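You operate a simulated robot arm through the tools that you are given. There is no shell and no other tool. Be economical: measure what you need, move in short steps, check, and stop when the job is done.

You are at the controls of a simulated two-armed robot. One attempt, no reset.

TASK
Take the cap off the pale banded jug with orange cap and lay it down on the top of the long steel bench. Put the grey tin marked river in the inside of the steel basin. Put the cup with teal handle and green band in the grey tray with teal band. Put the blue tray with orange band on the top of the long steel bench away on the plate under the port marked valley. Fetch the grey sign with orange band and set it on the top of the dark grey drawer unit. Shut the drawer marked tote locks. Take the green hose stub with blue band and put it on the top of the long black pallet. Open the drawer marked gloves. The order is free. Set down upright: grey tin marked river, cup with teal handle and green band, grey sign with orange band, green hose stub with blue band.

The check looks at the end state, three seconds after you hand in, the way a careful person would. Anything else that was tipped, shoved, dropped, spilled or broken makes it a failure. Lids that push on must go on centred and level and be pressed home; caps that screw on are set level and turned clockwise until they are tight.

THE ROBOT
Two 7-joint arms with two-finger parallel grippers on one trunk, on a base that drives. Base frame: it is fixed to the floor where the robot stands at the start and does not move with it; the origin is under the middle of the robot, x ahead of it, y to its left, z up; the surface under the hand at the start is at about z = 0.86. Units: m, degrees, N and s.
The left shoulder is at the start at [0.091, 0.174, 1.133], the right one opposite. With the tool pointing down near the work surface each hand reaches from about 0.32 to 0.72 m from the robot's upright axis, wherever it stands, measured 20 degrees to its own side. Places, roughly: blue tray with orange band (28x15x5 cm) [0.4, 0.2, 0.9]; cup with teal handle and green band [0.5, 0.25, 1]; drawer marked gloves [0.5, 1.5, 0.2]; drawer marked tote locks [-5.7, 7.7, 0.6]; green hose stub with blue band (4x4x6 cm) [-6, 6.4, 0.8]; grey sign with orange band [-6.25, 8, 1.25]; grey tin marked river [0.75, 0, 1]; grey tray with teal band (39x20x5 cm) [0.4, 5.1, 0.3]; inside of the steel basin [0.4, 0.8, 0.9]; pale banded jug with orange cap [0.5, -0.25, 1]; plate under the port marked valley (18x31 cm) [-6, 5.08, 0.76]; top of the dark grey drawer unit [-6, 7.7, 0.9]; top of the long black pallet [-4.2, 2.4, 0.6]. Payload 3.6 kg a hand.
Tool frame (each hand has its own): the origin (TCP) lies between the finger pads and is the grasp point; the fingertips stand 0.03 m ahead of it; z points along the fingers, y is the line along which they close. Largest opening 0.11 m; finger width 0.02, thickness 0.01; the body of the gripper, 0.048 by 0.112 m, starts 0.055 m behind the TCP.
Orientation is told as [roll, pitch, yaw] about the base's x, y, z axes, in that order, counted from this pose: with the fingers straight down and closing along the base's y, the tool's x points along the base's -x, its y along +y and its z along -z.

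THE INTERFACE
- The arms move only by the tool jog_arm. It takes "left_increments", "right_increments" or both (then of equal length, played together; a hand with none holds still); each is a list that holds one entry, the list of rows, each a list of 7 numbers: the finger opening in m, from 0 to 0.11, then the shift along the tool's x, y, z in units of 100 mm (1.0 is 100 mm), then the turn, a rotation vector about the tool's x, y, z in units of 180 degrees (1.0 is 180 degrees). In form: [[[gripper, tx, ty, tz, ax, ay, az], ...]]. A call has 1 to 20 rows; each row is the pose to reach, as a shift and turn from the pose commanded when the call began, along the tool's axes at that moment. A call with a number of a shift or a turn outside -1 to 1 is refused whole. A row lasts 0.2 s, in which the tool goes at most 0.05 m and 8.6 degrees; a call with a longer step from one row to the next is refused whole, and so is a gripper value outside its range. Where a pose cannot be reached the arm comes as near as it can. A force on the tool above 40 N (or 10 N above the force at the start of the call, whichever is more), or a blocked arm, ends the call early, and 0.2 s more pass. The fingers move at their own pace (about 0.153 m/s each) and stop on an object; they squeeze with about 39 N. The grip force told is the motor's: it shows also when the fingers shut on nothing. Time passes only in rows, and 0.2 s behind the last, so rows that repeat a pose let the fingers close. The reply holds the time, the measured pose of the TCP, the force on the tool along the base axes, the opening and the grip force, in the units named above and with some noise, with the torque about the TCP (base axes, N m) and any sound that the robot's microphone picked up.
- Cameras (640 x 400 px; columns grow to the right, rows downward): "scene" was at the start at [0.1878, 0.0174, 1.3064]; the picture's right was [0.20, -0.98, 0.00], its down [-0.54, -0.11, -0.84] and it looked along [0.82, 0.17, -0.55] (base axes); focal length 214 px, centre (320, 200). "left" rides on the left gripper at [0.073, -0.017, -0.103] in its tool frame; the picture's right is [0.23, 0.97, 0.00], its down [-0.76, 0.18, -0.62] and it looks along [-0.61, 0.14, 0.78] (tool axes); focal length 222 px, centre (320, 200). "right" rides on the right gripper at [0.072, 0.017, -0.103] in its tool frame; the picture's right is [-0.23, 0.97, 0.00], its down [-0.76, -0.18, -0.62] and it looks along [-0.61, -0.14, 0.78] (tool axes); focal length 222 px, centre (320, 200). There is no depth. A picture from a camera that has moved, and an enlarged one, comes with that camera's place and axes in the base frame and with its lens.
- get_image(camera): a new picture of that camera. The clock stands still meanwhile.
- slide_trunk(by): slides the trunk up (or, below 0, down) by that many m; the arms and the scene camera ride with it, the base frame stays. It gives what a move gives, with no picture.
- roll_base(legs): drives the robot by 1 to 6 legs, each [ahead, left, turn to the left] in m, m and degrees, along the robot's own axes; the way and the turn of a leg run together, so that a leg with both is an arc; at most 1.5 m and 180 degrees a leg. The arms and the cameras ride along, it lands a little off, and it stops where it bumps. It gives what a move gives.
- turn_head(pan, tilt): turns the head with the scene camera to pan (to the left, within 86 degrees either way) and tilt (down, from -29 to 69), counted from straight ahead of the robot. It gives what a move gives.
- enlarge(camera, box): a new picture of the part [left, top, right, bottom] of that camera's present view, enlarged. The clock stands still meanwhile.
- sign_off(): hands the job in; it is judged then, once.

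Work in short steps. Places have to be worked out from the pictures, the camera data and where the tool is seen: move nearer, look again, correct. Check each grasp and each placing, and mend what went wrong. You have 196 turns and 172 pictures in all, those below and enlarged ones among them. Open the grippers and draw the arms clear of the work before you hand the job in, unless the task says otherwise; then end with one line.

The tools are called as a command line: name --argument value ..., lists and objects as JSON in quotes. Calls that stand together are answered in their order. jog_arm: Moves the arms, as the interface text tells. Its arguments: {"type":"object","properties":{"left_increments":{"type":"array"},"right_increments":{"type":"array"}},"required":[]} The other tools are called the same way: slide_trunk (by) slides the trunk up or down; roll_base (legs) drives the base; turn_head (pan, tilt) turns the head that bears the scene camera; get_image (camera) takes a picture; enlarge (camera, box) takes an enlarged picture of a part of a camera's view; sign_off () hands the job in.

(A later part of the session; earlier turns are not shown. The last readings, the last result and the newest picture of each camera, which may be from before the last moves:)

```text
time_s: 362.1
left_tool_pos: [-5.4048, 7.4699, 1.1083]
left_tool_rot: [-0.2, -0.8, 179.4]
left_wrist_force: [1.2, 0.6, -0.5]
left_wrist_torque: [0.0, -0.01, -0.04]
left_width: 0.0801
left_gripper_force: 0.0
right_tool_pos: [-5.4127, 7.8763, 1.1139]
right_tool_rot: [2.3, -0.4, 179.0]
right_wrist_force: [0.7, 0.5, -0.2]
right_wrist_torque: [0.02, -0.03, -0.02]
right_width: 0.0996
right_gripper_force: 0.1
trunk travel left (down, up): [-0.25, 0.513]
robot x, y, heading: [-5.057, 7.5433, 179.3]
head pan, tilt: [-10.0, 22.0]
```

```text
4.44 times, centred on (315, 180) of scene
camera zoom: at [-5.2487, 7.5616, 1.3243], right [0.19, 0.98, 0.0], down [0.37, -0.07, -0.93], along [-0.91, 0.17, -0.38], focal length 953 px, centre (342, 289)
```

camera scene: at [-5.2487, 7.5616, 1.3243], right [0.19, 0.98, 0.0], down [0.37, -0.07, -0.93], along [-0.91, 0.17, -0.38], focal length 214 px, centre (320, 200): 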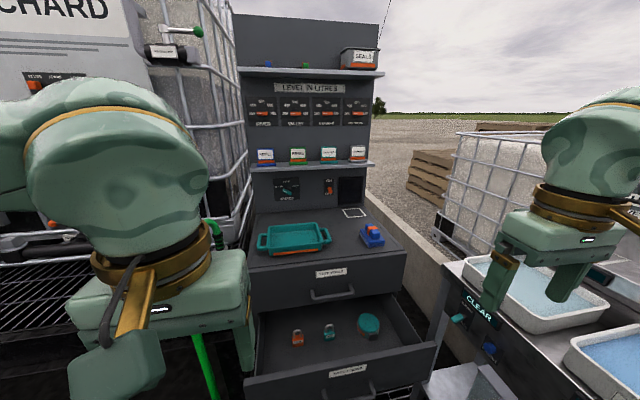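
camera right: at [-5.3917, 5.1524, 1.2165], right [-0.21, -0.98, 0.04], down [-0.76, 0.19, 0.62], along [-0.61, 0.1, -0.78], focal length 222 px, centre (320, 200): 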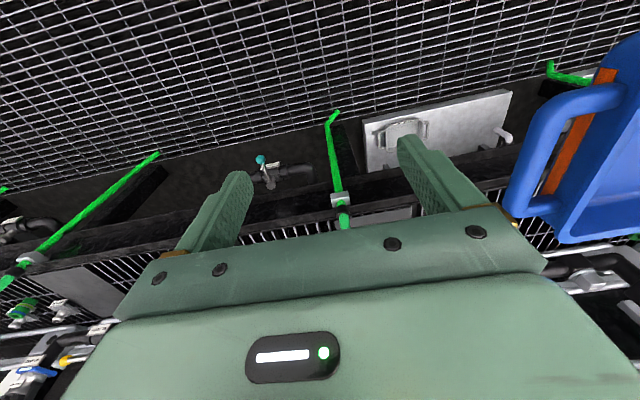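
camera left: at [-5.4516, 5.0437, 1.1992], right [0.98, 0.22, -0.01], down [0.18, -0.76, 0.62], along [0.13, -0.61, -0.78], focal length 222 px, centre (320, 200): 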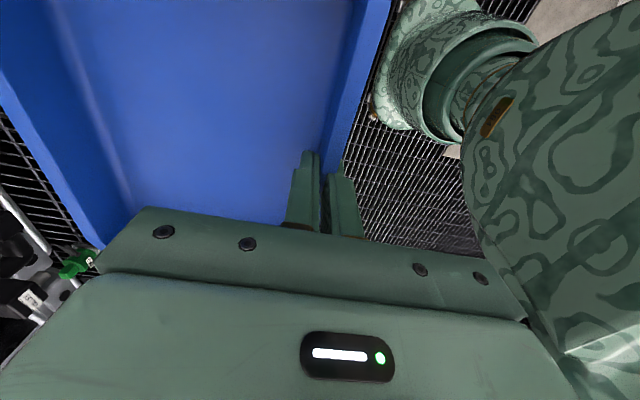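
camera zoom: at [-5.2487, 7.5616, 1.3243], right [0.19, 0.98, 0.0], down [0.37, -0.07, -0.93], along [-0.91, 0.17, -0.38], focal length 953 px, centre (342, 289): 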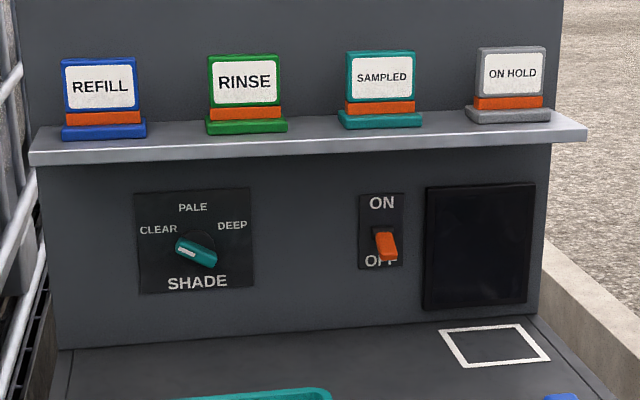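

The grey ON HOLD sign with the orange band stands at the right end of the shelf. The open drawer with the locks protrudes to x≈-5.64. I line up and lower the left hand, pitched forward, to push the drawer shut.

roll_base --legs '[[0, -0.15, 0.7]]'

jog_arm --left_increments '[[[0, 0, -0.13, 0.17, 0, -0.042, 0], [0, 0, -0.26, 0.34, 0, -0.083, 0], [0, 0, -0.4, 0.5, 0, -0.125, 0], [0, 0, -0.53, 0.67, 0, -0.167, 0], [0, 0, -0.67, 0.84, 0, -0.208, 0], [0, 0, -0.8, 1.0, 0, -0.25, 0]]]'

jog_arm --left_increments '[[[0, 0.33, 0, 0.33, 0, 0, 0], [0, 0.66, 0, 0.66, 0, 0, 0], [0, 1.0, 0, 1.0, 0, 0, 0]]]'

jog_arm --left_increments '[[[0, 0.33, 0, 0.33, 0, 0, 0], [0, 0.66, 0, 0.66, 0, 0, 0], [0, 1.0, 0, 1.0, 0, 0, 0]]]'

get_image --camera "left"

```text
time_s: 363.5
left_tool_pos: [-5.4015, 7.6151, 1.1092]
left_tool_rot: [-0.2, -1.0, -179.9]
left_wrist_force: [0.4, 0.3, -0.1]
left_wrist_torque: [-0.04, -0.03, 0.0]
left_width: 0.0802
left_gripper_force: 0.0
right_tool_pos: [-5.4142, 8.0225, 1.113]
right_tool_rot: [2.4, -0.4, 179.6]
right_wrist_force: [0.0, 0.7, 0.0]
right_wrist_torque: [-0.04, 0.02, -0.03]
right_width: 0.0998
right_gripper_force: 0.1
trunk travel left (down, up): [-0.25, 0.513]
robot x, y, heading: [-5.0515, 7.6942, 179.9]
head pan, tilt: [-10.0, 22.0]
```

```text
time_s: 364.6
left_tool_pos: [-5.4119, 7.6769, 1.0361]
left_tool_rot: [-1.1, -36.4, -178.2]
left_wrist_force: [-1.9, -1.1, -1.0]
left_wrist_torque: [-0.02, 0.03, 0.03]
left_width: 0.0
left_gripper_force: 37.9
right_tool_pos: [-5.4143, 8.0212, 1.1135]
right_tool_rot: [2.3, -0.5, 179.6]
right_wrist_force: [-0.9, 0.1, -0.5]
right_wrist_torque: [-0.04, -0.01, 0.03]
right_width: 0.1002
right_gripper_force: 0.1
trunk travel left (down, up): [-0.25, 0.513]
robot x, y, heading: [-5.0535, 7.6893, 179.9]
head pan, tilt: [-10.0, 22.0]
stopped in row 5 (left hand): the force on the tool passed its limit at 136 N (the readings are from after the stop); the commanded pose is now the measured one
```

```text
time_s: 365.0
left_tool_pos: [-5.4159, 7.6778, 1.0186]
left_tool_rot: [-2.1, -37.0, -176.8]
left_wrist_force: [-2.3, -0.2, 0.6]
left_wrist_torque: [-0.02, -0.07, -0.08]
left_width: 0.0001
left_gripper_force: 37.9
right_tool_pos: [-5.4159, 8.0215, 1.1129]
right_tool_rot: [2.3, -0.4, 179.6]
right_wrist_force: [-0.8, 0.1, -0.6]
right_wrist_torque: [0.01, -0.01, 0.0]
right_width: 0.1
right_gripper_force: 0.0
trunk travel left (down, up): [-0.25, 0.513]
robot x, y, heading: [-5.0545, 7.6948, 180.0]
head pan, tilt: [-10.0, 22.0]
stopped in row 1 (left hand): the force on the tool passed its limit at 99 N (the readings are from after the stop); the commanded pose is now the measured one
```

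```text
time_s: 365.3
left_tool_pos: [-5.4153, 7.6793, 0.9996]
left_tool_rot: [-2.6, -37.2, -175.9]
left_wrist_force: [-1.6, 0.0, -1.0]
left_wrist_torque: [0.02, 0.07, 0.06]
left_width: 0.0
left_gripper_force: 38.0
right_tool_pos: [-5.4148, 8.0211, 1.1127]
right_tool_rot: [2.3, -0.3, 179.6]
right_wrist_force: [0.0, 0.2, -0.4]
right_wrist_torque: [0.01, -0.03, -0.03]
right_width: 0.0999
right_gripper_force: 0.0
trunk travel left (down, up): [-0.25, 0.513]
robot x, y, heading: [-5.0523, 7.6926, 179.8]
head pan, tilt: [-10.0, 22.0]
stopped in row 1 (left hand): the force on the tool passed its limit at 63 N (the readings are from after the stop); the commanded pose is now the measured one
```

```text
35 pictures are left
camera left: at [-5.2957, 7.6999, 1.0395], right [0.22, -0.96, -0.17], down [-0.22, -0.22, 0.95], along [-0.95, -0.17, -0.26], focal length 222 px, centre (320, 200)
```

left: 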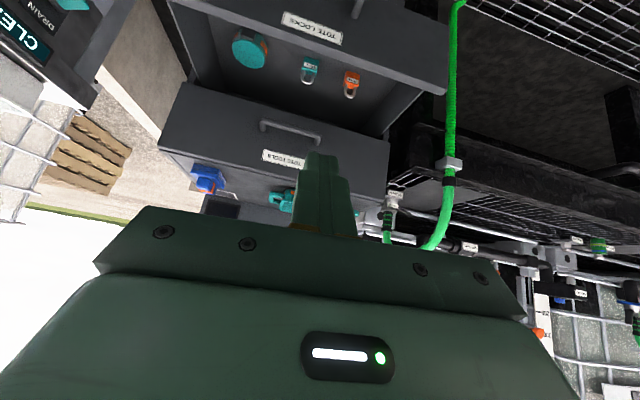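

The hand was too close to my own torso, and the label confirms TOTE LOCKS is the open drawer. I back the base 15 cm and extend the hand forward before lowering.

roll_base --legs '[[-0.15, 0, 0]]'

jog_arm --left_increments '[[[0, -0.2, 0, 0.15, 0, 0, 0], [0, -0.5, 0, 0.35, 0, 0, 0], [0, -0.8, 0, 0.6, 0, 0, 0], [0, -0.95, 0, 0.9, 0, 0, 0]]]'

```text
time_s: 366.7
left_tool_pos: [-5.264, 7.6803, 1.0009]
left_tool_rot: [-2.6, -37.4, -176.0]
left_wrist_force: [-2.7, 1.9, -0.1]
left_wrist_torque: [-0.04, 0.08, 0.18]
left_width: 0.0
left_gripper_force: 37.8
right_tool_pos: [-5.2616, 8.021, 1.1147]
right_tool_rot: [2.4, -0.5, 179.4]
right_wrist_force: [0.8, -0.8, 0.4]
right_wrist_torque: [0.0, 0.03, -0.03]
right_width: 0.1001
right_gripper_force: 0.0
trunk travel left (down, up): [-0.25, 0.513]
robot x, y, heading: [-4.9009, 7.6927, 179.8]
head pan, tilt: [-10.0, 22.0]
```

```text
time_s: 367.7
left_tool_pos: [-5.3978, 7.6731, 0.986]
left_tool_rot: [-2.6, -37.2, -176.2]
left_wrist_force: [-0.2, 0.6, 0.1]
left_wrist_torque: [0.02, 0.0, -0.01]
left_width: 0.0
left_gripper_force: 37.4
right_tool_pos: [-5.264, 8.021, 1.1127]
right_tool_rot: [2.2, -0.5, 179.4]
right_wrist_force: [0.1, 0.1, 0.6]
right_wrist_torque: [0.04, 0.01, 0.0]
right_width: 0.0998
right_gripper_force: 0.1
trunk travel left (down, up): [-0.25, 0.513]
robot x, y, heading: [-4.9017, 7.6916, 179.7]
head pan, tilt: [-10.0, 22.0]
```

Free now. I lower the hand in three straight steps toward z≈0.6.

jog_arm --left_increments '[[[0, 0.24, 0, 0.32, 0, 0, 0], [0, 0.48, 0, 0.64, 0, 0, 0], [0, 0.72, 0, 0.96, 0, 0, 0]]]'

jog_arm --left_increments '[[[0, 0.24, 0, 0.32, 0, 0, 0], [0, 0.48, 0, 0.64, 0, 0, 0], [0, 0.72, 0, 0.96, 0, 0, 0]]]'

jog_arm --left_increments '[[[0, 0.24, 0, 0.32, 0, 0, 0], [0, 0.48, 0, 0.64, 0, 0, 0], [0, 0.72, 0, 0.96, 0, 0, 0], [0, 0.72, 0, 0.96, 0, 0, 0]]]'

turn_head --pan -5 --tilt 40

get_image --camera "scene"

```text
time_s: 368.5
left_tool_pos: [-5.3992, 7.6786, 0.8635]
left_tool_rot: [-2.6, -37.5, -175.9]
left_wrist_force: [0.3, 0.6, 0.6]
left_wrist_torque: [0.01, 0.0, 0.03]
left_width: 0.0
left_gripper_force: 37.6
right_tool_pos: [-5.2649, 8.0209, 1.1143]
right_tool_rot: [2.2, -0.4, 179.5]
right_wrist_force: [-0.7, 0.4, -0.3]
right_wrist_torque: [0.0, -0.02, -0.01]
right_width: 0.1002
right_gripper_force: 0.0
trunk travel left (down, up): [-0.25, 0.513]
robot x, y, heading: [-4.9032, 7.6934, 179.8]
head pan, tilt: [-10.0, 22.0]
```

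```text
time_s: 369.3
left_tool_pos: [-5.3993, 7.6822, 0.744]
left_tool_rot: [-2.6, -37.3, -175.9]
left_wrist_force: [0.8, -0.4, -1.2]
left_wrist_torque: [-0.01, -0.01, 0.0]
left_width: 0.0001
left_gripper_force: 37.5
right_tool_pos: [-5.2648, 8.0207, 1.1144]
right_tool_rot: [2.3, -0.4, 179.4]
right_wrist_force: [-0.4, 0.1, 1.1]
right_wrist_torque: [0.0, -0.02, -0.01]
right_width: 0.1
right_gripper_force: 0.1
trunk travel left (down, up): [-0.25, 0.513]
robot x, y, heading: [-4.9035, 7.6917, 179.6]
head pan, tilt: [-10.0, 22.0]
```

```text
time_s: 370.3
left_tool_pos: [-5.398, 7.6866, 0.6237]
left_tool_rot: [-2.5, -37.3, -176.0]
left_wrist_force: [0.2, 0.3, -0.3]
left_wrist_torque: [-0.02, 0.01, 0.04]
left_width: 0.0
left_gripper_force: 38.3
right_tool_pos: [-5.2627, 8.0205, 1.1148]
right_tool_rot: [2.3, -0.3, 179.6]
right_wrist_force: [0.4, 0.1, 0.1]
right_wrist_torque: [0.02, 0.04, 0.0]
right_width: 0.0998
right_gripper_force: 0.0
trunk travel left (down, up): [-0.25, 0.513]
robot x, y, heading: [-4.9039, 7.694, 179.9]
head pan, tilt: [-10.0, 22.0]
```

```text
time_s: 371.1
left_tool_pos: [-5.3983, 7.6865, 0.6243]
left_tool_rot: [-2.4, -37.3, -176.1]
left_wrist_force: [0.1, 0.2, -0.1]
left_wrist_torque: [-0.03, 0.0, 0.0]
left_width: 0.0
left_gripper_force: 37.4
right_tool_pos: [-5.2637, 8.0204, 1.1134]
right_tool_rot: [2.2, -0.4, 179.5]
right_wrist_force: [1.2, -0.2, -0.1]
right_wrist_torque: [0.01, 0.02, -0.01]
right_width: 0.1
right_gripper_force: 0.1
trunk travel left (down, up): [-0.25, 0.513]
robot x, y, heading: [-4.9025, 7.6907, 180.0]
head pan, tilt: [-5.0, 40.0]
```

```text
34 pictures are left
camera scene: at [-5.0908, 7.6999, 1.2963], right [0.09, 1.0, 0.0], down [0.64, -0.06, -0.77], along [-0.76, 0.07, -0.64], focal length 214 px, centre (320, 200)
```

scene: 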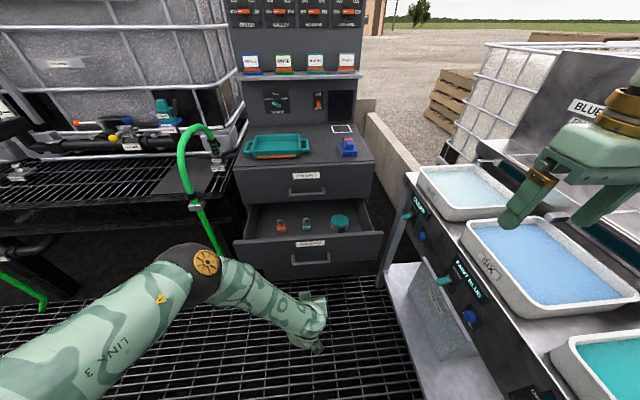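

The drawer front is at x≈-5.62, and the hand is level with its upper half. I drive forward to push it in.

roll_base --legs '[[0.3, 0, 0]]'

get_image --camera "scene"

```text
time_s: 373.1
left_tool_pos: [-5.6951, 7.6863, 0.6238]
left_tool_rot: [-2.5, -37.2, -175.8]
left_wrist_force: [0.0, 0.7, 0.4]
left_wrist_torque: [0.02, 0.01, -0.02]
left_width: 0.0002
left_gripper_force: 37.4
right_tool_pos: [-5.5634, 8.0199, 1.114]
right_tool_rot: [2.2, -0.4, 179.6]
right_wrist_force: [-0.4, -0.1, 0.1]
right_wrist_torque: [-0.02, -0.02, -0.01]
right_width: 0.0999
right_gripper_force: 0.0
trunk travel left (down, up): [-0.25, 0.513]
robot x, y, heading: [-5.2005, 7.694, 180.0]
head pan, tilt: [-5.0, 40.0]
```

```text
33 pictures are left
camera scene: at [-5.389, 7.7001, 1.296], right [0.09, 1.0, 0.0], down [0.64, -0.06, -0.77], along [-0.76, 0.07, -0.64], focal length 214 px, centre (320, 200)
```

scene: 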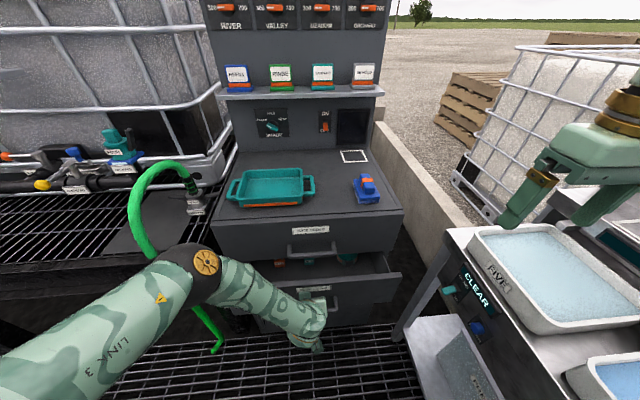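

The drawer has gone in partly (front at about x=-5.74). I drive on another 9 cm to close it.

roll_base --legs '[[0.09, 0, 0]]'

get_image --camera "scene"

```text
time_s: 374.3
left_tool_pos: [-5.7878, 7.6866, 0.6251]
left_tool_rot: [-2.5, -37.2, -176.0]
left_wrist_force: [0.3, 0.4, -0.2]
left_wrist_torque: [0.05, 0.0, 0.0]
left_width: 0.0001
left_gripper_force: 37.6
right_tool_pos: [-5.6544, 8.0218, 1.1143]
right_tool_rot: [2.3, -0.3, 179.6]
right_wrist_force: [-0.1, -0.2, 0.7]
right_wrist_torque: [-0.05, 0.02, -0.02]
right_width: 0.0999
right_gripper_force: 0.0
trunk travel left (down, up): [-0.25, 0.513]
robot x, y, heading: [-5.2898, 7.6926, 180.1]
head pan, tilt: [-5.0, 40.0]
```

```text
32 pictures are left
camera scene: at [-5.4805, 7.7002, 1.2959], right [0.09, 1.0, 0.0], down [0.64, -0.06, -0.76], along [-0.76, 0.07, -0.64], focal length 214 px, centre (320, 200)
```

scene: 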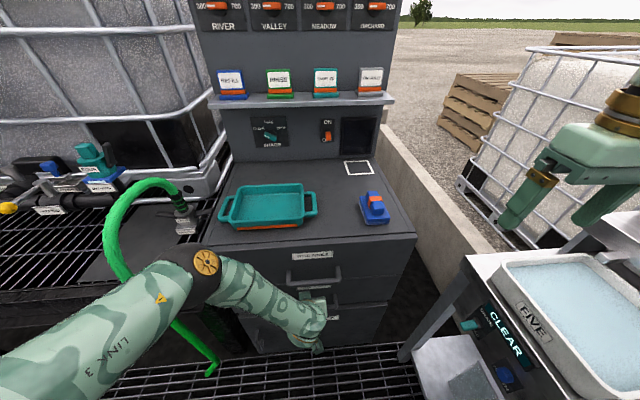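

Almost flush. I push 3 cm more until it stops.

roll_base --legs '[[0.035, 0, 0]]'

enlarge --camera "scene" --box '[200, 140, 440, 360]'

```text
time_s: 375.1
left_tool_pos: [-5.7993, 7.6893, 0.6194]
left_tool_rot: [-2.6, -35.8, -176.1]
left_wrist_force: [2.1, -1.3, 0.7]
left_wrist_torque: [-0.02, -0.05, 0.04]
left_width: 0.0001
left_gripper_force: 37.6
right_tool_pos: [-5.6771, 8.0192, 1.1139]
right_tool_rot: [2.4, -0.5, 179.5]
right_wrist_force: [0.0, 0.6, 0.4]
right_wrist_torque: [-0.04, 0.0, 0.0]
right_width: 0.1002
right_gripper_force: 0.1
trunk travel left (down, up): [-0.25, 0.513]
robot x, y, heading: [-5.3137, 7.6935, 179.8]
head pan, tilt: [-5.0, 40.0]
stopped in leg 1: the force on the tool passed its limit at 130 N (the readings are from after the stop); the commanded pose is now the measured one
```

```text
1.82 times, centred on (320, 250) of scene
camera zoom: at [-5.5034, 7.6999, 1.2962], right [0.09, 1.0, 0.0], down [0.64, -0.06, -0.77], along [-0.76, 0.07, -0.64], focal length 390 px, centre (320, 109)
```

zoom: 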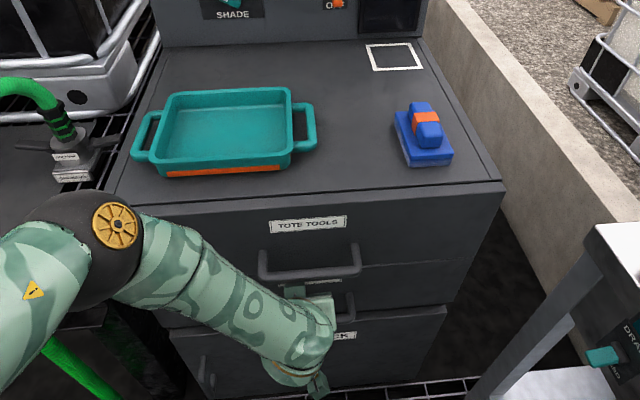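

The tote locks drawer is shut flush. I back off, raise the left hand, and extend and pitch the right hand for the sign.

roll_base --legs '[[-0.2, 0, 0]]'

jog_arm --left_increments '[[[0, -0.24, 0, -0.32, 0, 0, 0], [0, -0.48, 0, -0.64, 0, 0, 0], [0, -0.72, 0, -0.96, 0, 0, 0]]]' --right_increments '[[[0.1, -0.3, 0, -0.1, 0, 0, 0], [0.1, -0.6, 0, -0.2, 0, 0, 0], [0.1, -0.95, 0, -0.3, 0, 0, 0]]]'

jog_arm --left_increments '[[[0, -0.12, 0, -0.16, 0, 0, 0], [0, -0.24, 0, -0.32, 0, 0, 0], [0, -0.36, 0, -0.48, 0, 0, 0], [0, -0.48, 0, -0.64, 0, 0, 0], [0, -0.6, 0, -0.8, 0, 0, 0], [0, -0.72, 0, -0.96, 0, 0, 0]]]' --right_increments '[[[0.1, -0.1, 0, 0, 0, -0.042, 0], [0.1, -0.2, 0, 0, 0, -0.083, 0], [0.1, -0.3, 0, 0, 0, -0.125, 0], [0.1, -0.4, 0, 0, 0, -0.167, 0], [0.1, -0.5, 0, 0, 0, -0.208, 0], [0.1, -0.6, 0, 0, 0, -0.25, 0]]]'

jog_arm --left_increments '[[[0, -0.12, 0, -0.16, 0, 0.04, 0], [0, -0.24, 0, -0.32, 0, 0.08, 0], [0, -0.36, 0, -0.48, 0, 0.12, 0], [0, -0.36, 0.1, -0.6, 0, 0.16, 0], [0, -0.36, 0.2, -0.7, 0, 0.2, 0]]]'

get_image --camera "right"

```text
time_s: 376.8
left_tool_pos: [-5.5934, 7.6887, 0.6209]
left_tool_rot: [-2.7, -36.0, -176.1]
left_wrist_force: [-1.0, 0.2, -0.1]
left_wrist_torque: [0.0, -0.01, -0.06]
left_width: 0.0
left_gripper_force: 37.3
right_tool_pos: [-5.4721, 8.0188, 1.1144]
right_tool_rot: [2.3, -0.5, 179.6]
right_wrist_force: [0.0, 0.1, 0.3]
right_wrist_torque: [-0.02, 0.01, -0.01]
right_width: 0.0998
right_gripper_force: 0.1
trunk travel left (down, up): [-0.25, 0.513]
robot x, y, heading: [-5.1133, 7.6881, 179.9]
head pan, tilt: [-5.0, 40.0]
```

```text
time_s: 377.6
left_tool_pos: [-5.5938, 7.6838, 0.7406]
left_tool_rot: [-2.7, -36.1, -176.0]
left_wrist_force: [-0.3, 0.0, 0.0]
left_wrist_torque: [0.01, 0.05, -0.02]
left_width: 0.0001
left_gripper_force: 37.0
right_tool_pos: [-5.5559, 7.9975, 1.1196]
right_tool_rot: [1.9, -1.2, 178.9]
right_wrist_force: [0.4, 0.2, 0.7]
right_wrist_torque: [0.03, 0.02, 0.0]
right_width: 0.1002
right_gripper_force: 0.0
right hand out of reach, approached as far as the arm can: row 1, 2, 3
trunk travel left (down, up): [-0.25, 0.513]
robot x, y, heading: [-5.1094, 7.6919, 180.3]
head pan, tilt: [-5.0, 40.0]
```

```text
time_s: 379.0
left_tool_pos: [-5.5971, 7.6804, 0.8601]
left_tool_rot: [-2.6, -35.9, -176.1]
left_wrist_force: [0.1, 0.0, -0.5]
left_wrist_torque: [0.0, 0.04, 0.0]
left_width: 0.0
left_gripper_force: 37.9
right_tool_pos: [-5.6153, 7.9999, 1.1194]
right_tool_rot: [3.3, -45.6, 177.3]
right_wrist_force: [0.2, -0.8, 0.3]
right_wrist_torque: [0.02, 0.02, 0.0]
right_width: 0.0997
right_gripper_force: 0.1
trunk travel left (down, up): [-0.25, 0.513]
robot x, y, heading: [-5.1112, 7.6936, 180.2]
head pan, tilt: [-5.0, 40.0]
```

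```text
time_s: 380.2
left_tool_pos: [-5.5856, 7.6578, 0.938]
left_tool_rot: [-2.3, 0.3, -177.6]
left_wrist_force: [-0.2, -0.2, -0.2]
left_wrist_torque: [-0.01, 0.03, 0.0]
left_width: 0.0001
left_gripper_force: 37.5
right_tool_pos: [-5.6165, 8.0008, 1.1201]
right_tool_rot: [3.2, -45.4, 177.3]
right_wrist_force: [-0.2, -0.4, 0.7]
right_wrist_torque: [-0.02, -0.01, 0.0]
right_width: 0.1
right_gripper_force: 0.0
trunk travel left (down, up): [-0.25, 0.513]
robot x, y, heading: [-5.1111, 7.6929, 179.8]
head pan, tilt: [-5.0, 40.0]
```

```text
30 pictures are left
camera right: at [-5.4912, 7.9844, 1.1421], right [-0.17, -0.97, 0.2], down [-0.09, 0.22, 0.97], along [-0.98, 0.14, -0.12], focal length 222 px, centre (320, 200)
```

right: 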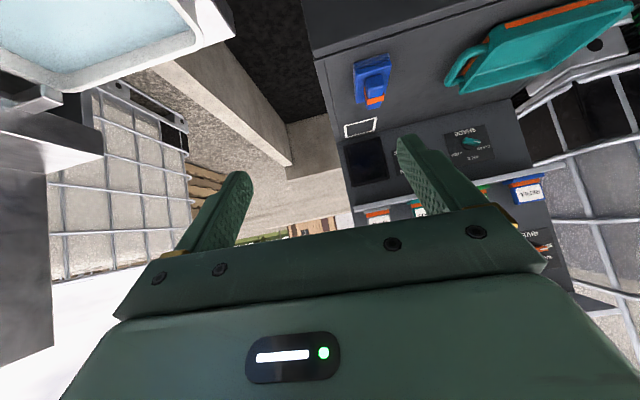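

The sign resolves to (-6.177, 7.921) with its base at z≈1.13. I raise both hands to clear the unit, then approach.

jog_arm --right_increments '[[[0.1, -0.23, 0.2, -0.23, 0, 0, 0], [0.1, -0.47, 0.41, -0.46, 0, 0, 0], [0.1, -0.7, 0.62, -0.7, 0, 0, 0], [0.1, -0.94, 0.83, -0.93, 0, 0, 0]]]' --left_increments '[[[0, 0, 0.2, -0.25, 0, 0, 0], [0, 0, 0.4, -0.5, 0, 0, 0], [0, 0, 0.6, -0.75, 0, 0, 0], [0, 0, 0.8, -1.0, 0, 0, 0]]]'

jog_arm --left_increments '[[[0, 0.2, 0.2, -0.25, 0, 0, 0], [0, 0.4, 0.4, -0.5, 0, 0, 0], [0, 0.6, 0.6, -0.75, 0, 0, 0], [0, 0.6, 0.8, -1.0, 0, 0, 0]]]'

roll_base --legs '[[0.25, 0, 0]]'

get_image --camera "right"

```text
time_s: 381.2
left_tool_pos: [-5.5797, 7.5727, 1.0324]
left_tool_rot: [-2.3, 0.0, -177.6]
left_wrist_force: [0.6, -0.4, -0.4]
left_wrist_torque: [0.0, 0.03, 0.01]
left_width: 0.0
left_gripper_force: 37.7
right_tool_pos: [-5.6149, 7.9201, 1.2545]
right_tool_rot: [3.2, -45.4, 177.4]
right_wrist_force: [0.7, -0.3, 0.3]
right_wrist_torque: [0.02, -0.02, -0.01]
right_width: 0.1
right_gripper_force: 0.0
trunk travel left (down, up): [-0.25, 0.513]
robot x, y, heading: [-5.1114, 7.6925, 179.8]
head pan, tilt: [-5.0, 40.0]
```

```text
time_s: 382.2
left_tool_pos: [-5.5176, 7.4937, 1.1297]
left_tool_rot: [-2.2, 0.1, -177.7]
left_wrist_force: [-0.2, -1.0, -0.7]
left_wrist_torque: [-0.02, 0.03, 0.03]
left_width: 0.0
left_gripper_force: 37.5
right_tool_pos: [-5.6143, 7.9224, 1.2542]
right_tool_rot: [3.3, -45.4, 177.3]
right_wrist_force: [0.5, -0.7, 0.2]
right_wrist_torque: [0.02, 0.0, -0.03]
right_width: 0.1
right_gripper_force: 0.1
trunk travel left (down, up): [-0.25, 0.513]
robot x, y, heading: [-5.1125, 7.6937, 180.0]
head pan, tilt: [-5.0, 40.0]
```

```text
time_s: 384.0
left_tool_pos: [-5.7684, 7.4912, 1.1295]
left_tool_rot: [-2.2, 0.0, -177.3]
left_wrist_force: [-0.2, 1.0, 0.8]
left_wrist_torque: [0.0, -0.01, 0.0]
left_width: 0.0001
left_gripper_force: 37.5
right_tool_pos: [-5.868, 7.9197, 1.2531]
right_tool_rot: [3.2, -45.2, 177.6]
right_wrist_force: [-0.6, -0.8, -0.6]
right_wrist_torque: [-0.02, -0.02, 0.0]
right_width: 0.1001
right_gripper_force: 0.1
trunk travel left (down, up): [-0.25, 0.513]
robot x, y, heading: [-5.3615, 7.6889, -179.9]
head pan, tilt: [-5.0, 40.0]
```

```text
29 pictures are left
camera right: at [-5.7443, 7.9042, 1.2762], right [-0.16, -0.97, 0.2], down [-0.09, 0.22, 0.97], along [-0.98, 0.14, -0.12], focal length 222 px, centre (320, 200)
```

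right: 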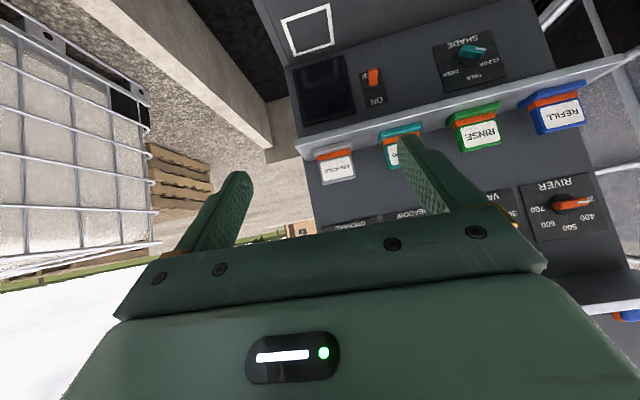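

ON HOLD projects to about (-6.16, 7.918), with plate z≈1.14–1.195. I move the right hand to the pre-grasp point.

jog_arm --right_increments '[[[0.1, -0.25, 0.02, 0.29, 0, 0, 0], [0.1, -0.5, 0.02, 0.58, 0, 0, 0], [0.1, -0.73, 0.02, 0.86, 0, 0, 0]]]'

jog_arm --right_increments '[[[0.1, -0.25, 0.0, 0.29, 0, 0, 0], [0.1, -0.5, 0.0, 0.58, 0, 0, 0], [0.1, -0.73, 0.0, 0.86, 0, 0, 0], [0.1, -0.73, 0.0, 0.86, 0, 0, 0]]]'

get_image --camera "right"

```text
time_s: 384.8
left_tool_pos: [-5.7691, 7.4909, 1.1302]
left_tool_rot: [-2.3, 0.1, -177.3]
left_wrist_force: [0.4, -0.2, 0.6]
left_wrist_torque: [-0.01, -0.01, 0.0]
left_width: 0.0002
left_gripper_force: 37.9
right_tool_pos: [-5.9808, 7.9168, 1.2466]
right_tool_rot: [3.3, -45.3, 177.8]
right_wrist_force: [-0.1, -0.5, 0.1]
right_wrist_torque: [0.01, 0.01, 0.03]
right_width: 0.1
right_gripper_force: 0.1
trunk travel left (down, up): [-0.25, 0.513]
robot x, y, heading: [-5.3608, 7.6906, -179.6]
head pan, tilt: [-5.0, 40.0]
```

```text
time_s: 385.8
left_tool_pos: [-5.7672, 7.4915, 1.1298]
left_tool_rot: [-2.0, 0.1, -177.2]
left_wrist_force: [0.5, 0.0, 0.7]
left_wrist_torque: [0.02, 0.03, 0.0]
left_width: 0.0
left_gripper_force: 37.3
right_tool_pos: [-6.091, 7.9155, 1.239]
right_tool_rot: [3.2, -45.4, 177.7]
right_wrist_force: [0.9, 0.0, 0.2]
right_wrist_torque: [-0.01, -0.01, 0.02]
right_width: 0.1002
right_gripper_force: 0.1
trunk travel left (down, up): [-0.25, 0.513]
robot x, y, heading: [-5.3627, 7.6925, -179.8]
head pan, tilt: [-5.0, 40.0]
```

```text
28 pictures are left
camera right: at [-5.966, 7.9018, 1.2618], right [-0.16, -0.97, 0.2], down [-0.09, 0.22, 0.97], along [-0.98, 0.14, -0.12], focal length 222 px, centre (320, 200)
```

right: 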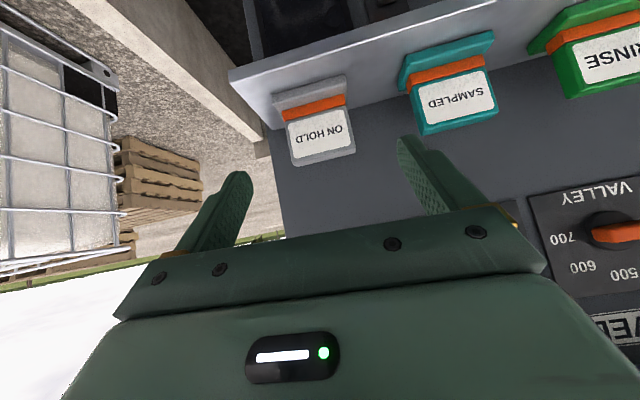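

Well aligned sideways. I advance 11 cm, with 1.5 cm lift correction, and close on the plate's side edges.

jog_arm --right_increments '[[[0.1, -0.1, -0.03, 0.2, 0, 0, 0], [0.1, -0.1, -0.03, 0.45, 0, 0, 0], [0.1, -0.1, -0.03, 0.7, 0, 0, 0], [0.1, -0.1, -0.03, 0.9, 0, 0, 0], [0.1, -0.1, -0.03, 1.0, 0, 0, 0], [0.085, -0.1, -0.03, 1.0, 0, 0, 0], [0.07, -0.1, -0.03, 1.0, 0, 0, 0], [0.05, -0.1, -0.03, 1.0, 0, 0, 0], [0.05, -0.1, -0.03, 1.0, 0, 0, 0]]]'

get_image --camera "right"

```text
time_s: 387.8
left_tool_pos: [-5.7683, 7.4899, 1.1305]
left_tool_rot: [-2.1, 0.1, -177.3]
left_wrist_force: [-0.5, 0.0, 0.7]
left_wrist_torque: [-0.01, 0.04, 0.05]
left_width: 0.0
left_gripper_force: 37.9
right_tool_pos: [-6.1243, 7.9179, 1.2193]
right_tool_rot: [3.3, -45.4, 177.7]
right_wrist_force: [0.4, 0.7, 0.0]
right_wrist_torque: [-0.02, 0.01, -0.02]
right_width: 0.0499
right_gripper_force: 0.1
right hand out of reach, approached as far as the arm can: row 2, 3, 4, 5, 6, 7, 8, 9
trunk travel left (down, up): [-0.25, 0.513]
robot x, y, heading: [-5.3643, 7.6897, -179.9]
head pan, tilt: [-5.0, 40.0]
```

```text
27 pictures are left
camera right: at [-6.0006, 7.9032, 1.2413], right [-0.16, -0.97, 0.2], down [-0.09, 0.22, 0.97], along [-0.98, 0.14, -0.12], focal length 222 px, centre (320, 200)
```

right: 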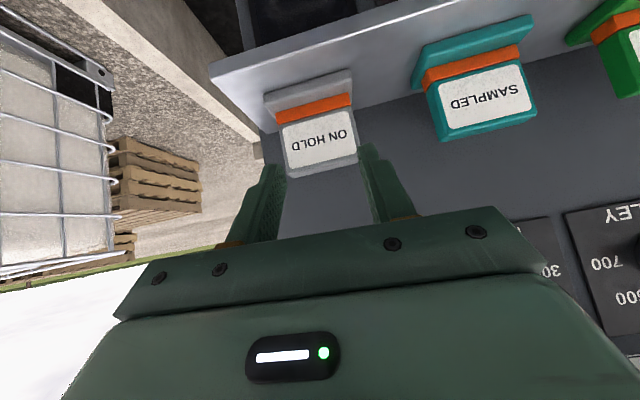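

The reach fell short by about 5 cm. I reopen, roll the base forward 5 cm, and then adjust down.

jog_arm --right_increments '[[[0.1, 0, 0, 0, 0, 0, 0], [0.1, 0, 0, 0, 0, 0, 0]]]'

roll_base --legs '[[0.055, 0, 0]]'

get_image --camera "right"

```text
time_s: 388.4
left_tool_pos: [-5.7679, 7.4916, 1.1303]
left_tool_rot: [-2.2, 0.1, -177.2]
left_wrist_force: [0.9, 0.1, -0.3]
left_wrist_torque: [-0.02, 0.0, 0.01]
left_width: 0.0
left_gripper_force: 37.8
right_tool_pos: [-6.1256, 7.9182, 1.2191]
right_tool_rot: [3.3, -45.4, 177.6]
right_wrist_force: [0.2, -0.5, 0.8]
right_wrist_torque: [0.03, 0.0, 0.0]
right_width: 0.0999
right_gripper_force: 0.1
trunk travel left (down, up): [-0.25, 0.513]
robot x, y, heading: [-5.3611, 7.6951, -179.6]
head pan, tilt: [-5.0, 40.0]
```

```text
time_s: 389.3
left_tool_pos: [-5.8247, 7.4909, 1.1291]
left_tool_rot: [-2.1, 0.2, -177.3]
left_wrist_force: [-0.1, -0.2, -0.3]
left_wrist_torque: [-0.01, -0.04, -0.02]
left_width: 0.0001
left_gripper_force: 38.2
right_tool_pos: [-6.1813, 7.9164, 1.2166]
right_tool_rot: [3.2, -45.3, 177.5]
right_wrist_force: [-0.4, 0.0, -0.5]
right_wrist_torque: [-0.02, -0.08, -0.01]
right_width: 0.1
right_gripper_force: 0.0
trunk travel left (down, up): [-0.25, 0.513]
robot x, y, heading: [-5.4168, 7.6902, -179.8]
head pan, tilt: [-5.0, 40.0]
```

```text
26 pictures are left
camera right: at [-6.0578, 7.9024, 1.2398], right [-0.16, -0.97, 0.2], down [-0.09, 0.22, 0.97], along [-0.98, 0.14, -0.12], focal length 222 px, centre (320, 200)
```

right: 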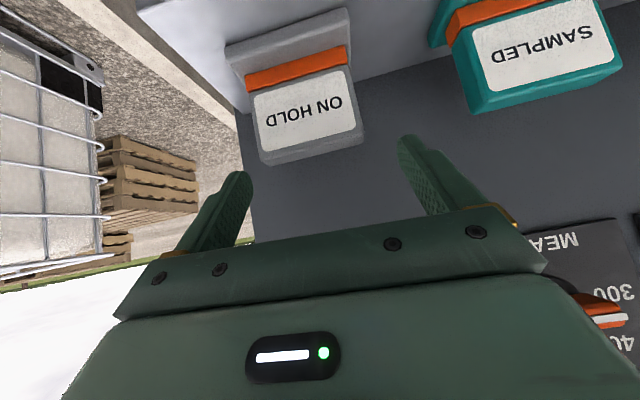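

The plate is at x≈-6.205, z≈1.155. I move 4 cm along the tool with a slight shift, and close.

jog_arm --right_increments '[[[0.1, 0.1, -0.02, 0.15, 0, 0, 0], [0.1, 0.2, -0.02, 0.3, 0, 0, 0], [0.1, 0.22, -0.02, 0.41, 0, 0, 0], [0.1, 0.22, -0.02, 0.41, 0, 0, 0], [0.085, 0.22, -0.02, 0.41, 0, 0, 0], [0.07, 0.22, -0.02, 0.41, 0, 0, 0], [0.05, 0.22, -0.02, 0.41, 0, 0, 0], [0.05, 0.22, -0.02, 0.41, 0, 0, 0]]]'

get_image --camera "right"

```text
time_s: 391.1
left_tool_pos: [-5.823, 7.49, 1.1304]
left_tool_rot: [-2.2, 0.1, -177.3]
left_wrist_force: [0.0, -0.1, 0.2]
left_wrist_torque: [-0.02, -0.01, 0.01]
left_width: 0.0
left_gripper_force: 37.0
right_tool_pos: [-6.1939, 7.9183, 1.1748]
right_tool_rot: [3.2, -45.4, 177.6]
right_wrist_force: [-0.1, 0.5, 0.8]
right_wrist_torque: [0.07, 0.02, -0.02]
right_width: 0.0695
right_gripper_force: 38.8
trunk travel left (down, up): [-0.25, 0.513]
robot x, y, heading: [-5.4147, 7.6916, -179.7]
head pan, tilt: [-5.0, 40.0]
```

```text
25 pictures are left
camera right: at [-6.0688, 7.9024, 1.1971], right [-0.16, -0.97, 0.2], down [-0.09, 0.22, 0.97], along [-0.98, 0.14, -0.12], focal length 222 px, centre (320, 200)
```

right: 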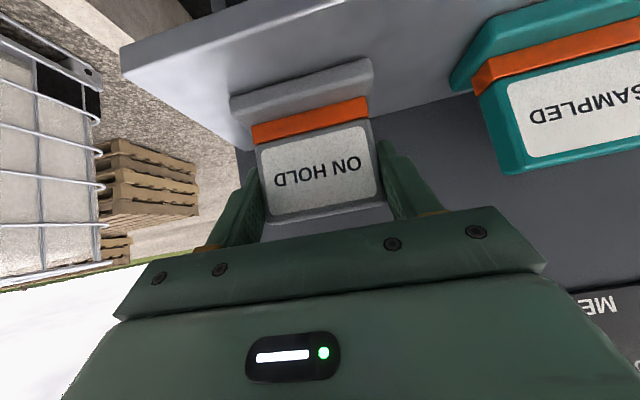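

The sign is gripped (70 mm). I lift it off the shelf, back away 11 cm, and shift left to a free spot on the unit's top at y≈7.83.

jog_arm --right_increments '[[[0.05, -0.1, 0, -0.1, 0, 0, 0], [0.05, -0.25, 0, -0.25, 0, 0, 0], [0.05, -0.4, 0, -0.39, 0, 0, 0]]]'

roll_base --legs '[[-0.11, 0, 0]]'

jog_arm --right_increments '[[[0.05, 0, 0.3, 0, 0, 0, 0], [0.05, 0.0, 0.6, 0, 0, 0, 0], [0.05, 0.0, 0.87, 0, 0, 0, 0]]]'

get_image --camera "scene"

```text
time_s: 391.9
left_tool_pos: [-5.82, 7.4893, 1.1305]
left_tool_rot: [-2.1, -0.2, -177.3]
left_wrist_force: [0.0, -0.2, 1.2]
left_wrist_torque: [0.01, 0.07, -0.01]
left_width: 0.0
left_gripper_force: 38.2
right_tool_pos: [-6.1834, 7.9295, 1.217]
right_tool_rot: [3.5, -46.6, 176.3]
right_wrist_force: [0.6, 1.4, -1.5]
right_wrist_torque: [-0.01, 0.06, 0.0]
right_width: 0.0694
right_gripper_force: 39.0
right hand out of reach, approached as far as the arm can: row 2, 3
trunk travel left (down, up): [-0.25, 0.513]
robot x, y, heading: [-5.42, 7.6894, -179.7]
head pan, tilt: [-5.0, 40.0]
```

```text
time_s: 393.1
left_tool_pos: [-5.7113, 7.4911, 1.1308]
left_tool_rot: [-2.1, 0.0, -177.3]
left_wrist_force: [0.9, -0.9, 0.6]
left_wrist_torque: [0.03, 0.04, -0.04]
left_width: 0.0
left_gripper_force: 37.1
right_tool_pos: [-6.0738, 7.9309, 1.2176]
right_tool_rot: [3.6, -46.4, 176.3]
right_wrist_force: [0.5, -0.4, -1.0]
right_wrist_torque: [-0.01, -0.03, 0.0]
right_width: 0.0693
right_gripper_force: 38.4
trunk travel left (down, up): [-0.25, 0.513]
robot x, y, heading: [-5.3055, 7.6964, -179.5]
head pan, tilt: [-5.0, 40.0]
```

```text
time_s: 393.9
left_tool_pos: [-5.7121, 7.4895, 1.1295]
left_tool_rot: [-2.2, 0.1, -177.2]
left_wrist_force: [-0.7, -0.2, -1.3]
left_wrist_torque: [-0.03, 0.04, 0.01]
left_width: 0.0
left_gripper_force: 37.0
right_tool_pos: [-6.077, 7.8425, 1.2192]
right_tool_rot: [3.5, -46.5, 176.3]
right_wrist_force: [0.3, 0.0, -0.7]
right_wrist_torque: [-0.01, 0.01, -0.02]
right_width: 0.0695
right_gripper_force: 39.3
trunk travel left (down, up): [-0.25, 0.513]
robot x, y, heading: [-5.3018, 7.6939, -179.5]
head pan, tilt: [-5.0, 40.0]
```

```text
24 pictures are left
camera scene: at [-5.494, 7.6971, 1.2961], right [0.08, 1.0, 0.0], down [0.64, -0.05, -0.77], along [-0.76, 0.06, -0.64], focal length 214 px, centre (320, 200)
```

scene: 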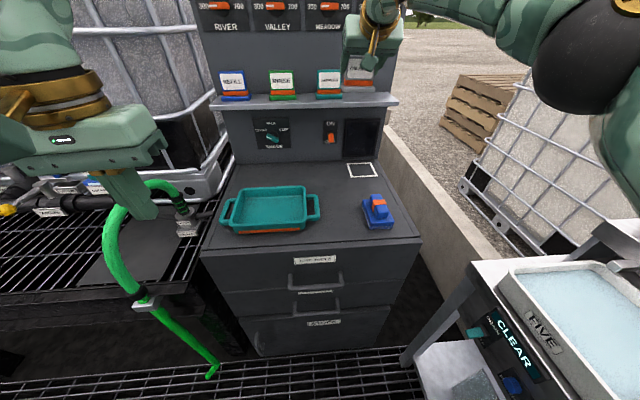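

The spot between the teal tray and the blue box is free. I lower the sign, shifted back 2 cm to clear the shelf edge.

jog_arm --right_increments '[[[0.05, 0.33, 0, 0.1, 0, 0, 0], [0.05, 0.55, 0, 0.35, 0, 0, 0], [0.05, 0.78, 0, 0.6, 0, 0, 0], [0.05, 1.0, 0, 0.82, 0, 0, 0]]]'

jog_arm --right_increments '[[[0.05, 0.25, 0, 0.25, 0, 0, 0], [0.05, 0.5, 0, 0.5, 0, 0, 0], [0.05, 0.75, 0, 0.75, 0, 0, 0], [0.05, 1.0, 0, 1.0, 0, 0, 0]]]'

get_image --camera "scene"

```text
time_s: 394.9
left_tool_pos: [-5.7129, 7.4911, 1.1305]
left_tool_rot: [-2.0, 0.1, -177.2]
left_wrist_force: [-0.8, -0.8, 0.4]
left_wrist_torque: [-0.03, 0.01, 0.01]
left_width: 0.0001
left_gripper_force: 37.6
right_tool_pos: [-6.066, 7.8356, 1.0897]
right_tool_rot: [3.6, -46.6, 176.3]
right_wrist_force: [-0.3, 0.1, 0.1]
right_wrist_torque: [-0.03, -0.07, 0.0]
right_width: 0.0693
right_gripper_force: 39.0
trunk travel left (down, up): [-0.25, 0.513]
robot x, y, heading: [-5.3093, 7.6906, -179.6]
head pan, tilt: [-5.0, 40.0]
```

```text
time_s: 395.9
left_tool_pos: [-5.7111, 7.4904, 1.129]
left_tool_rot: [-2.1, 0.0, -177.2]
left_wrist_force: [0.0, -0.4, -0.5]
left_wrist_torque: [0.0, -0.01, -0.02]
left_width: 0.0003
left_gripper_force: 37.7
right_tool_pos: [-6.0702, 7.8316, 0.9494]
right_tool_rot: [3.6, -46.5, 176.3]
right_wrist_force: [0.3, -0.9, -1.6]
right_wrist_torque: [0.04, 0.03, 0.03]
right_width: 0.069
right_gripper_force: 38.2
trunk travel left (down, up): [-0.25, 0.513]
robot x, y, heading: [-5.3041, 7.6956, -179.6]
head pan, tilt: [-5.0, 40.0]
```

```text
23 pictures are left
camera scene: at [-5.4942, 7.6982, 1.2961], right [0.08, 1.0, 0.0], down [0.64, -0.05, -0.77], along [-0.76, 0.06, -0.64], focal length 214 px, centre (320, 200)
```

scene: 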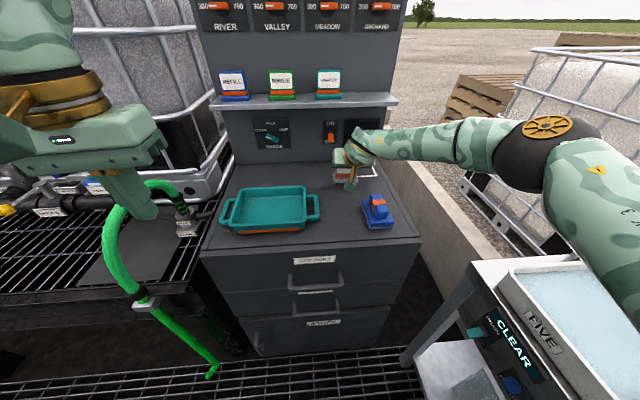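

Clear of everything. I lower in fine steps to contact.

jog_arm --right_increments '[[[0.05, 0.1, 0, 0.1, 0, 0, 0], [0.05, 0.17, 0, 0.17, 0, 0, 0], [0.05, 0.22, 0, 0.22, 0, 0, 0], [0.05, 0.27, 0, 0.27, 0, 0, 0], [0.05, 0.31, 0, 0.31, 0, 0, 0], [0.05, 0.35, 0, 0.35, 0, 0, 0], [0.05, 0.39, 0, 0.39, 0, 0, 0], [0.05, 0.43, 0, 0.43, 0, 0, 0]]]'

```text
time_s: 397.4
left_tool_pos: [-5.7105, 7.4902, 1.1311]
left_tool_rot: [-2.2, 0.0, -177.2]
left_wrist_force: [-0.6, -0.6, -0.7]
left_wrist_torque: [-0.02, -0.04, -0.02]
left_width: 0.0002
left_gripper_force: 37.8
right_tool_pos: [-6.0747, 7.8279, 0.9137]
right_tool_rot: [3.7, -47.6, 176.5]
right_wrist_force: [1.6, -1.5, 19.0]
right_wrist_torque: [0.75, -0.4, -0.06]
right_width: 0.0698
right_gripper_force: 39.4
trunk travel left (down, up): [-0.25, 0.513]
robot x, y, heading: [-5.3053, 7.6923, -179.5]
head pan, tilt: [-5.0, 40.0]
stopped in row 7 (right hand): the force on the tool passed its limit at 43 N (the readings are from after the stop); the commanded pose is now the measured one
```

Contact. I ease up a little, open, and retreat up and back.

jog_arm --right_increments '[[[0.05, -0.02, 0, -0.02, 0, 0, 0], [0.08, -0.02, 0, -0.02, 0, 0, 0], [0.095, -0.02, 0, -0.02, 0, 0, 0], [0.095, -0.02, 0, -0.02, 0, 0, 0], [0.095, -0.05, 0, -0.3, 0, 0, 0], [0.095, -0.1, 0, -0.65, 0, 0, 0], [0.095, -0.3, 0, -0.98, 0, 0, 0]]]'

jog_arm --right_increments '[[[0.095, -0.3, 0, -0.3, 0, 0, 0], [0.095, -0.6, 0, -0.6, 0, 0, 0], [0.095, -0.8, 0, -0.8, 0, 0, 0]]]'

enlarge --camera "scene" --box '[200, 60, 440, 360]'

```text
time_s: 399.0
left_tool_pos: [-5.7105, 7.4904, 1.1311]
left_tool_rot: [-2.2, -0.1, -177.3]
left_wrist_force: [0.0, -0.7, 0.6]
left_wrist_torque: [-0.03, -0.02, -0.01]
left_width: 0.0
left_gripper_force: 37.8
right_tool_pos: [-6.0203, 7.8323, 0.9984]
right_tool_rot: [3.4, -47.3, 176.5]
right_wrist_force: [1.3, 0.1, 0.1]
right_wrist_torque: [-0.03, -0.04, 0.0]
right_width: 0.0949
right_gripper_force: 0.0
trunk travel left (down, up): [-0.25, 0.513]
robot x, y, heading: [-5.306, 7.6907, -179.3]
head pan, tilt: [-5.0, 40.0]
```

```text
time_s: 399.8
left_tool_pos: [-5.7102, 7.4907, 1.1305]
left_tool_rot: [-2.3, 0.1, -177.1]
left_wrist_force: [-0.2, 0.7, 0.1]
left_wrist_torque: [-0.02, 0.01, -0.01]
left_width: 0.0001
left_gripper_force: 37.4
right_tool_pos: [-6.0182, 7.8384, 1.1084]
right_tool_rot: [3.5, -47.3, 176.4]
right_wrist_force: [0.4, -0.3, -0.5]
right_wrist_torque: [-0.03, 0.01, -0.01]
right_width: 0.0949
right_gripper_force: 0.1
trunk travel left (down, up): [-0.25, 0.513]
robot x, y, heading: [-5.3063, 7.6946, -179.5]
head pan, tilt: [-5.0, 40.0]
```

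```text
1.33 times, centred on (320, 210) of scene
camera zoom: at [-5.4931, 7.6981, 1.2963], right [0.08, 1.0, 0.0], down [0.64, -0.05, -0.77], along [-0.76, 0.06, -0.64], focal length 286 px, centre (320, 187)
```

zoom: 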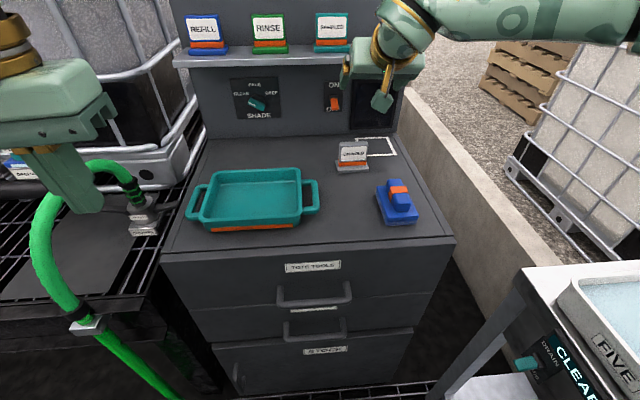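

The sign stands upright on the unit and the drawer is shut. I back off, tuck the right hand in, and drive back to the hose stub.

jog_arm --right_increments '[[[0.095, 0, 0, -0.3, 0, 0, 0], [0.095, 0, 0, -0.6, 0, 0, 0], [0.095, 0, 0, -0.95, 0, 0, 0]]]'

roll_base --legs '[[-0.35, 0, 0], [0, 1.18, -0.5]]'

jog_arm --left_increments '[[[0.08, 0, -0.3, 0, 0, 0, 0], [0.08, -0.2, -0.6, 0, 0, 0, 0], [0.08, -0.4, -0.9, 0, 0, 0, 0]]]'

get_image --camera "scene"

```text
time_s: 400.6
left_tool_pos: [-5.7099, 7.4903, 1.131]
left_tool_rot: [-2.1, 0.0, -177.3]
left_wrist_force: [0.2, 0.7, 0.7]
left_wrist_torque: [0.01, -0.02, 0.0]
left_width: 0.0001
left_gripper_force: 38.0
right_tool_pos: [-5.9475, 7.8379, 1.1749]
right_tool_rot: [3.5, -47.4, 176.5]
right_wrist_force: [0.2, -0.1, 0.1]
right_wrist_torque: [0.01, -0.02, -0.01]
right_width: 0.095
right_gripper_force: 0.1
trunk travel left (down, up): [-0.25, 0.513]
robot x, y, heading: [-5.305, 7.6916, -179.9]
head pan, tilt: [-5.0, 40.0]
```

```text
time_s: 408.4
left_tool_pos: [-5.3543, 6.3218, 1.13]
left_tool_rot: [-2.2, 0.2, -177.4]
left_wrist_force: [-0.1, -0.4, -0.5]
left_wrist_torque: [0.02, -0.03, -0.02]
left_width: 0.0
left_gripper_force: 37.4
right_tool_pos: [-5.5919, 6.668, 1.1748]
right_tool_rot: [3.5, -47.2, 176.1]
right_wrist_force: [0.3, -0.2, 0.2]
right_wrist_torque: [0.01, 0.03, 0.02]
right_width: 0.0949
right_gripper_force: 0.0
trunk travel left (down, up): [-0.25, 0.513]
robot x, y, heading: [-4.9521, 6.5217, -179.6]
head pan, tilt: [-5.0, 40.0]
```

```text
time_s: 409.2
left_tool_pos: [-5.3996, 6.4105, 1.1315]
left_tool_rot: [-2.1, 0.2, -177.5]
left_wrist_force: [-0.4, 0.5, 0.0]
left_wrist_torque: [0.0, 0.0, 0.02]
left_width: 0.0801
left_gripper_force: 0.1
right_tool_pos: [-5.5912, 6.6707, 1.1749]
right_tool_rot: [3.5, -47.2, 176.2]
right_wrist_force: [0.6, -0.1, -0.4]
right_wrist_torque: [-0.03, 0.01, 0.04]
right_width: 0.095
right_gripper_force: 0.1
trunk travel left (down, up): [-0.25, 0.513]
robot x, y, heading: [-4.9497, 6.521, -179.7]
head pan, tilt: [-5.0, 40.0]
```

```text
21 pictures are left
camera scene: at [-5.1373, 6.5292, 1.2961], right [0.08, 1.0, 0.0], down [0.64, -0.05, -0.77], along [-0.76, 0.06, -0.64], focal length 214 px, centre (320, 200)
```

scene: 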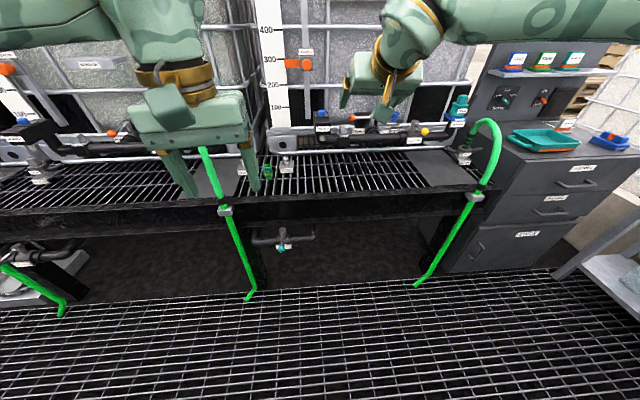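

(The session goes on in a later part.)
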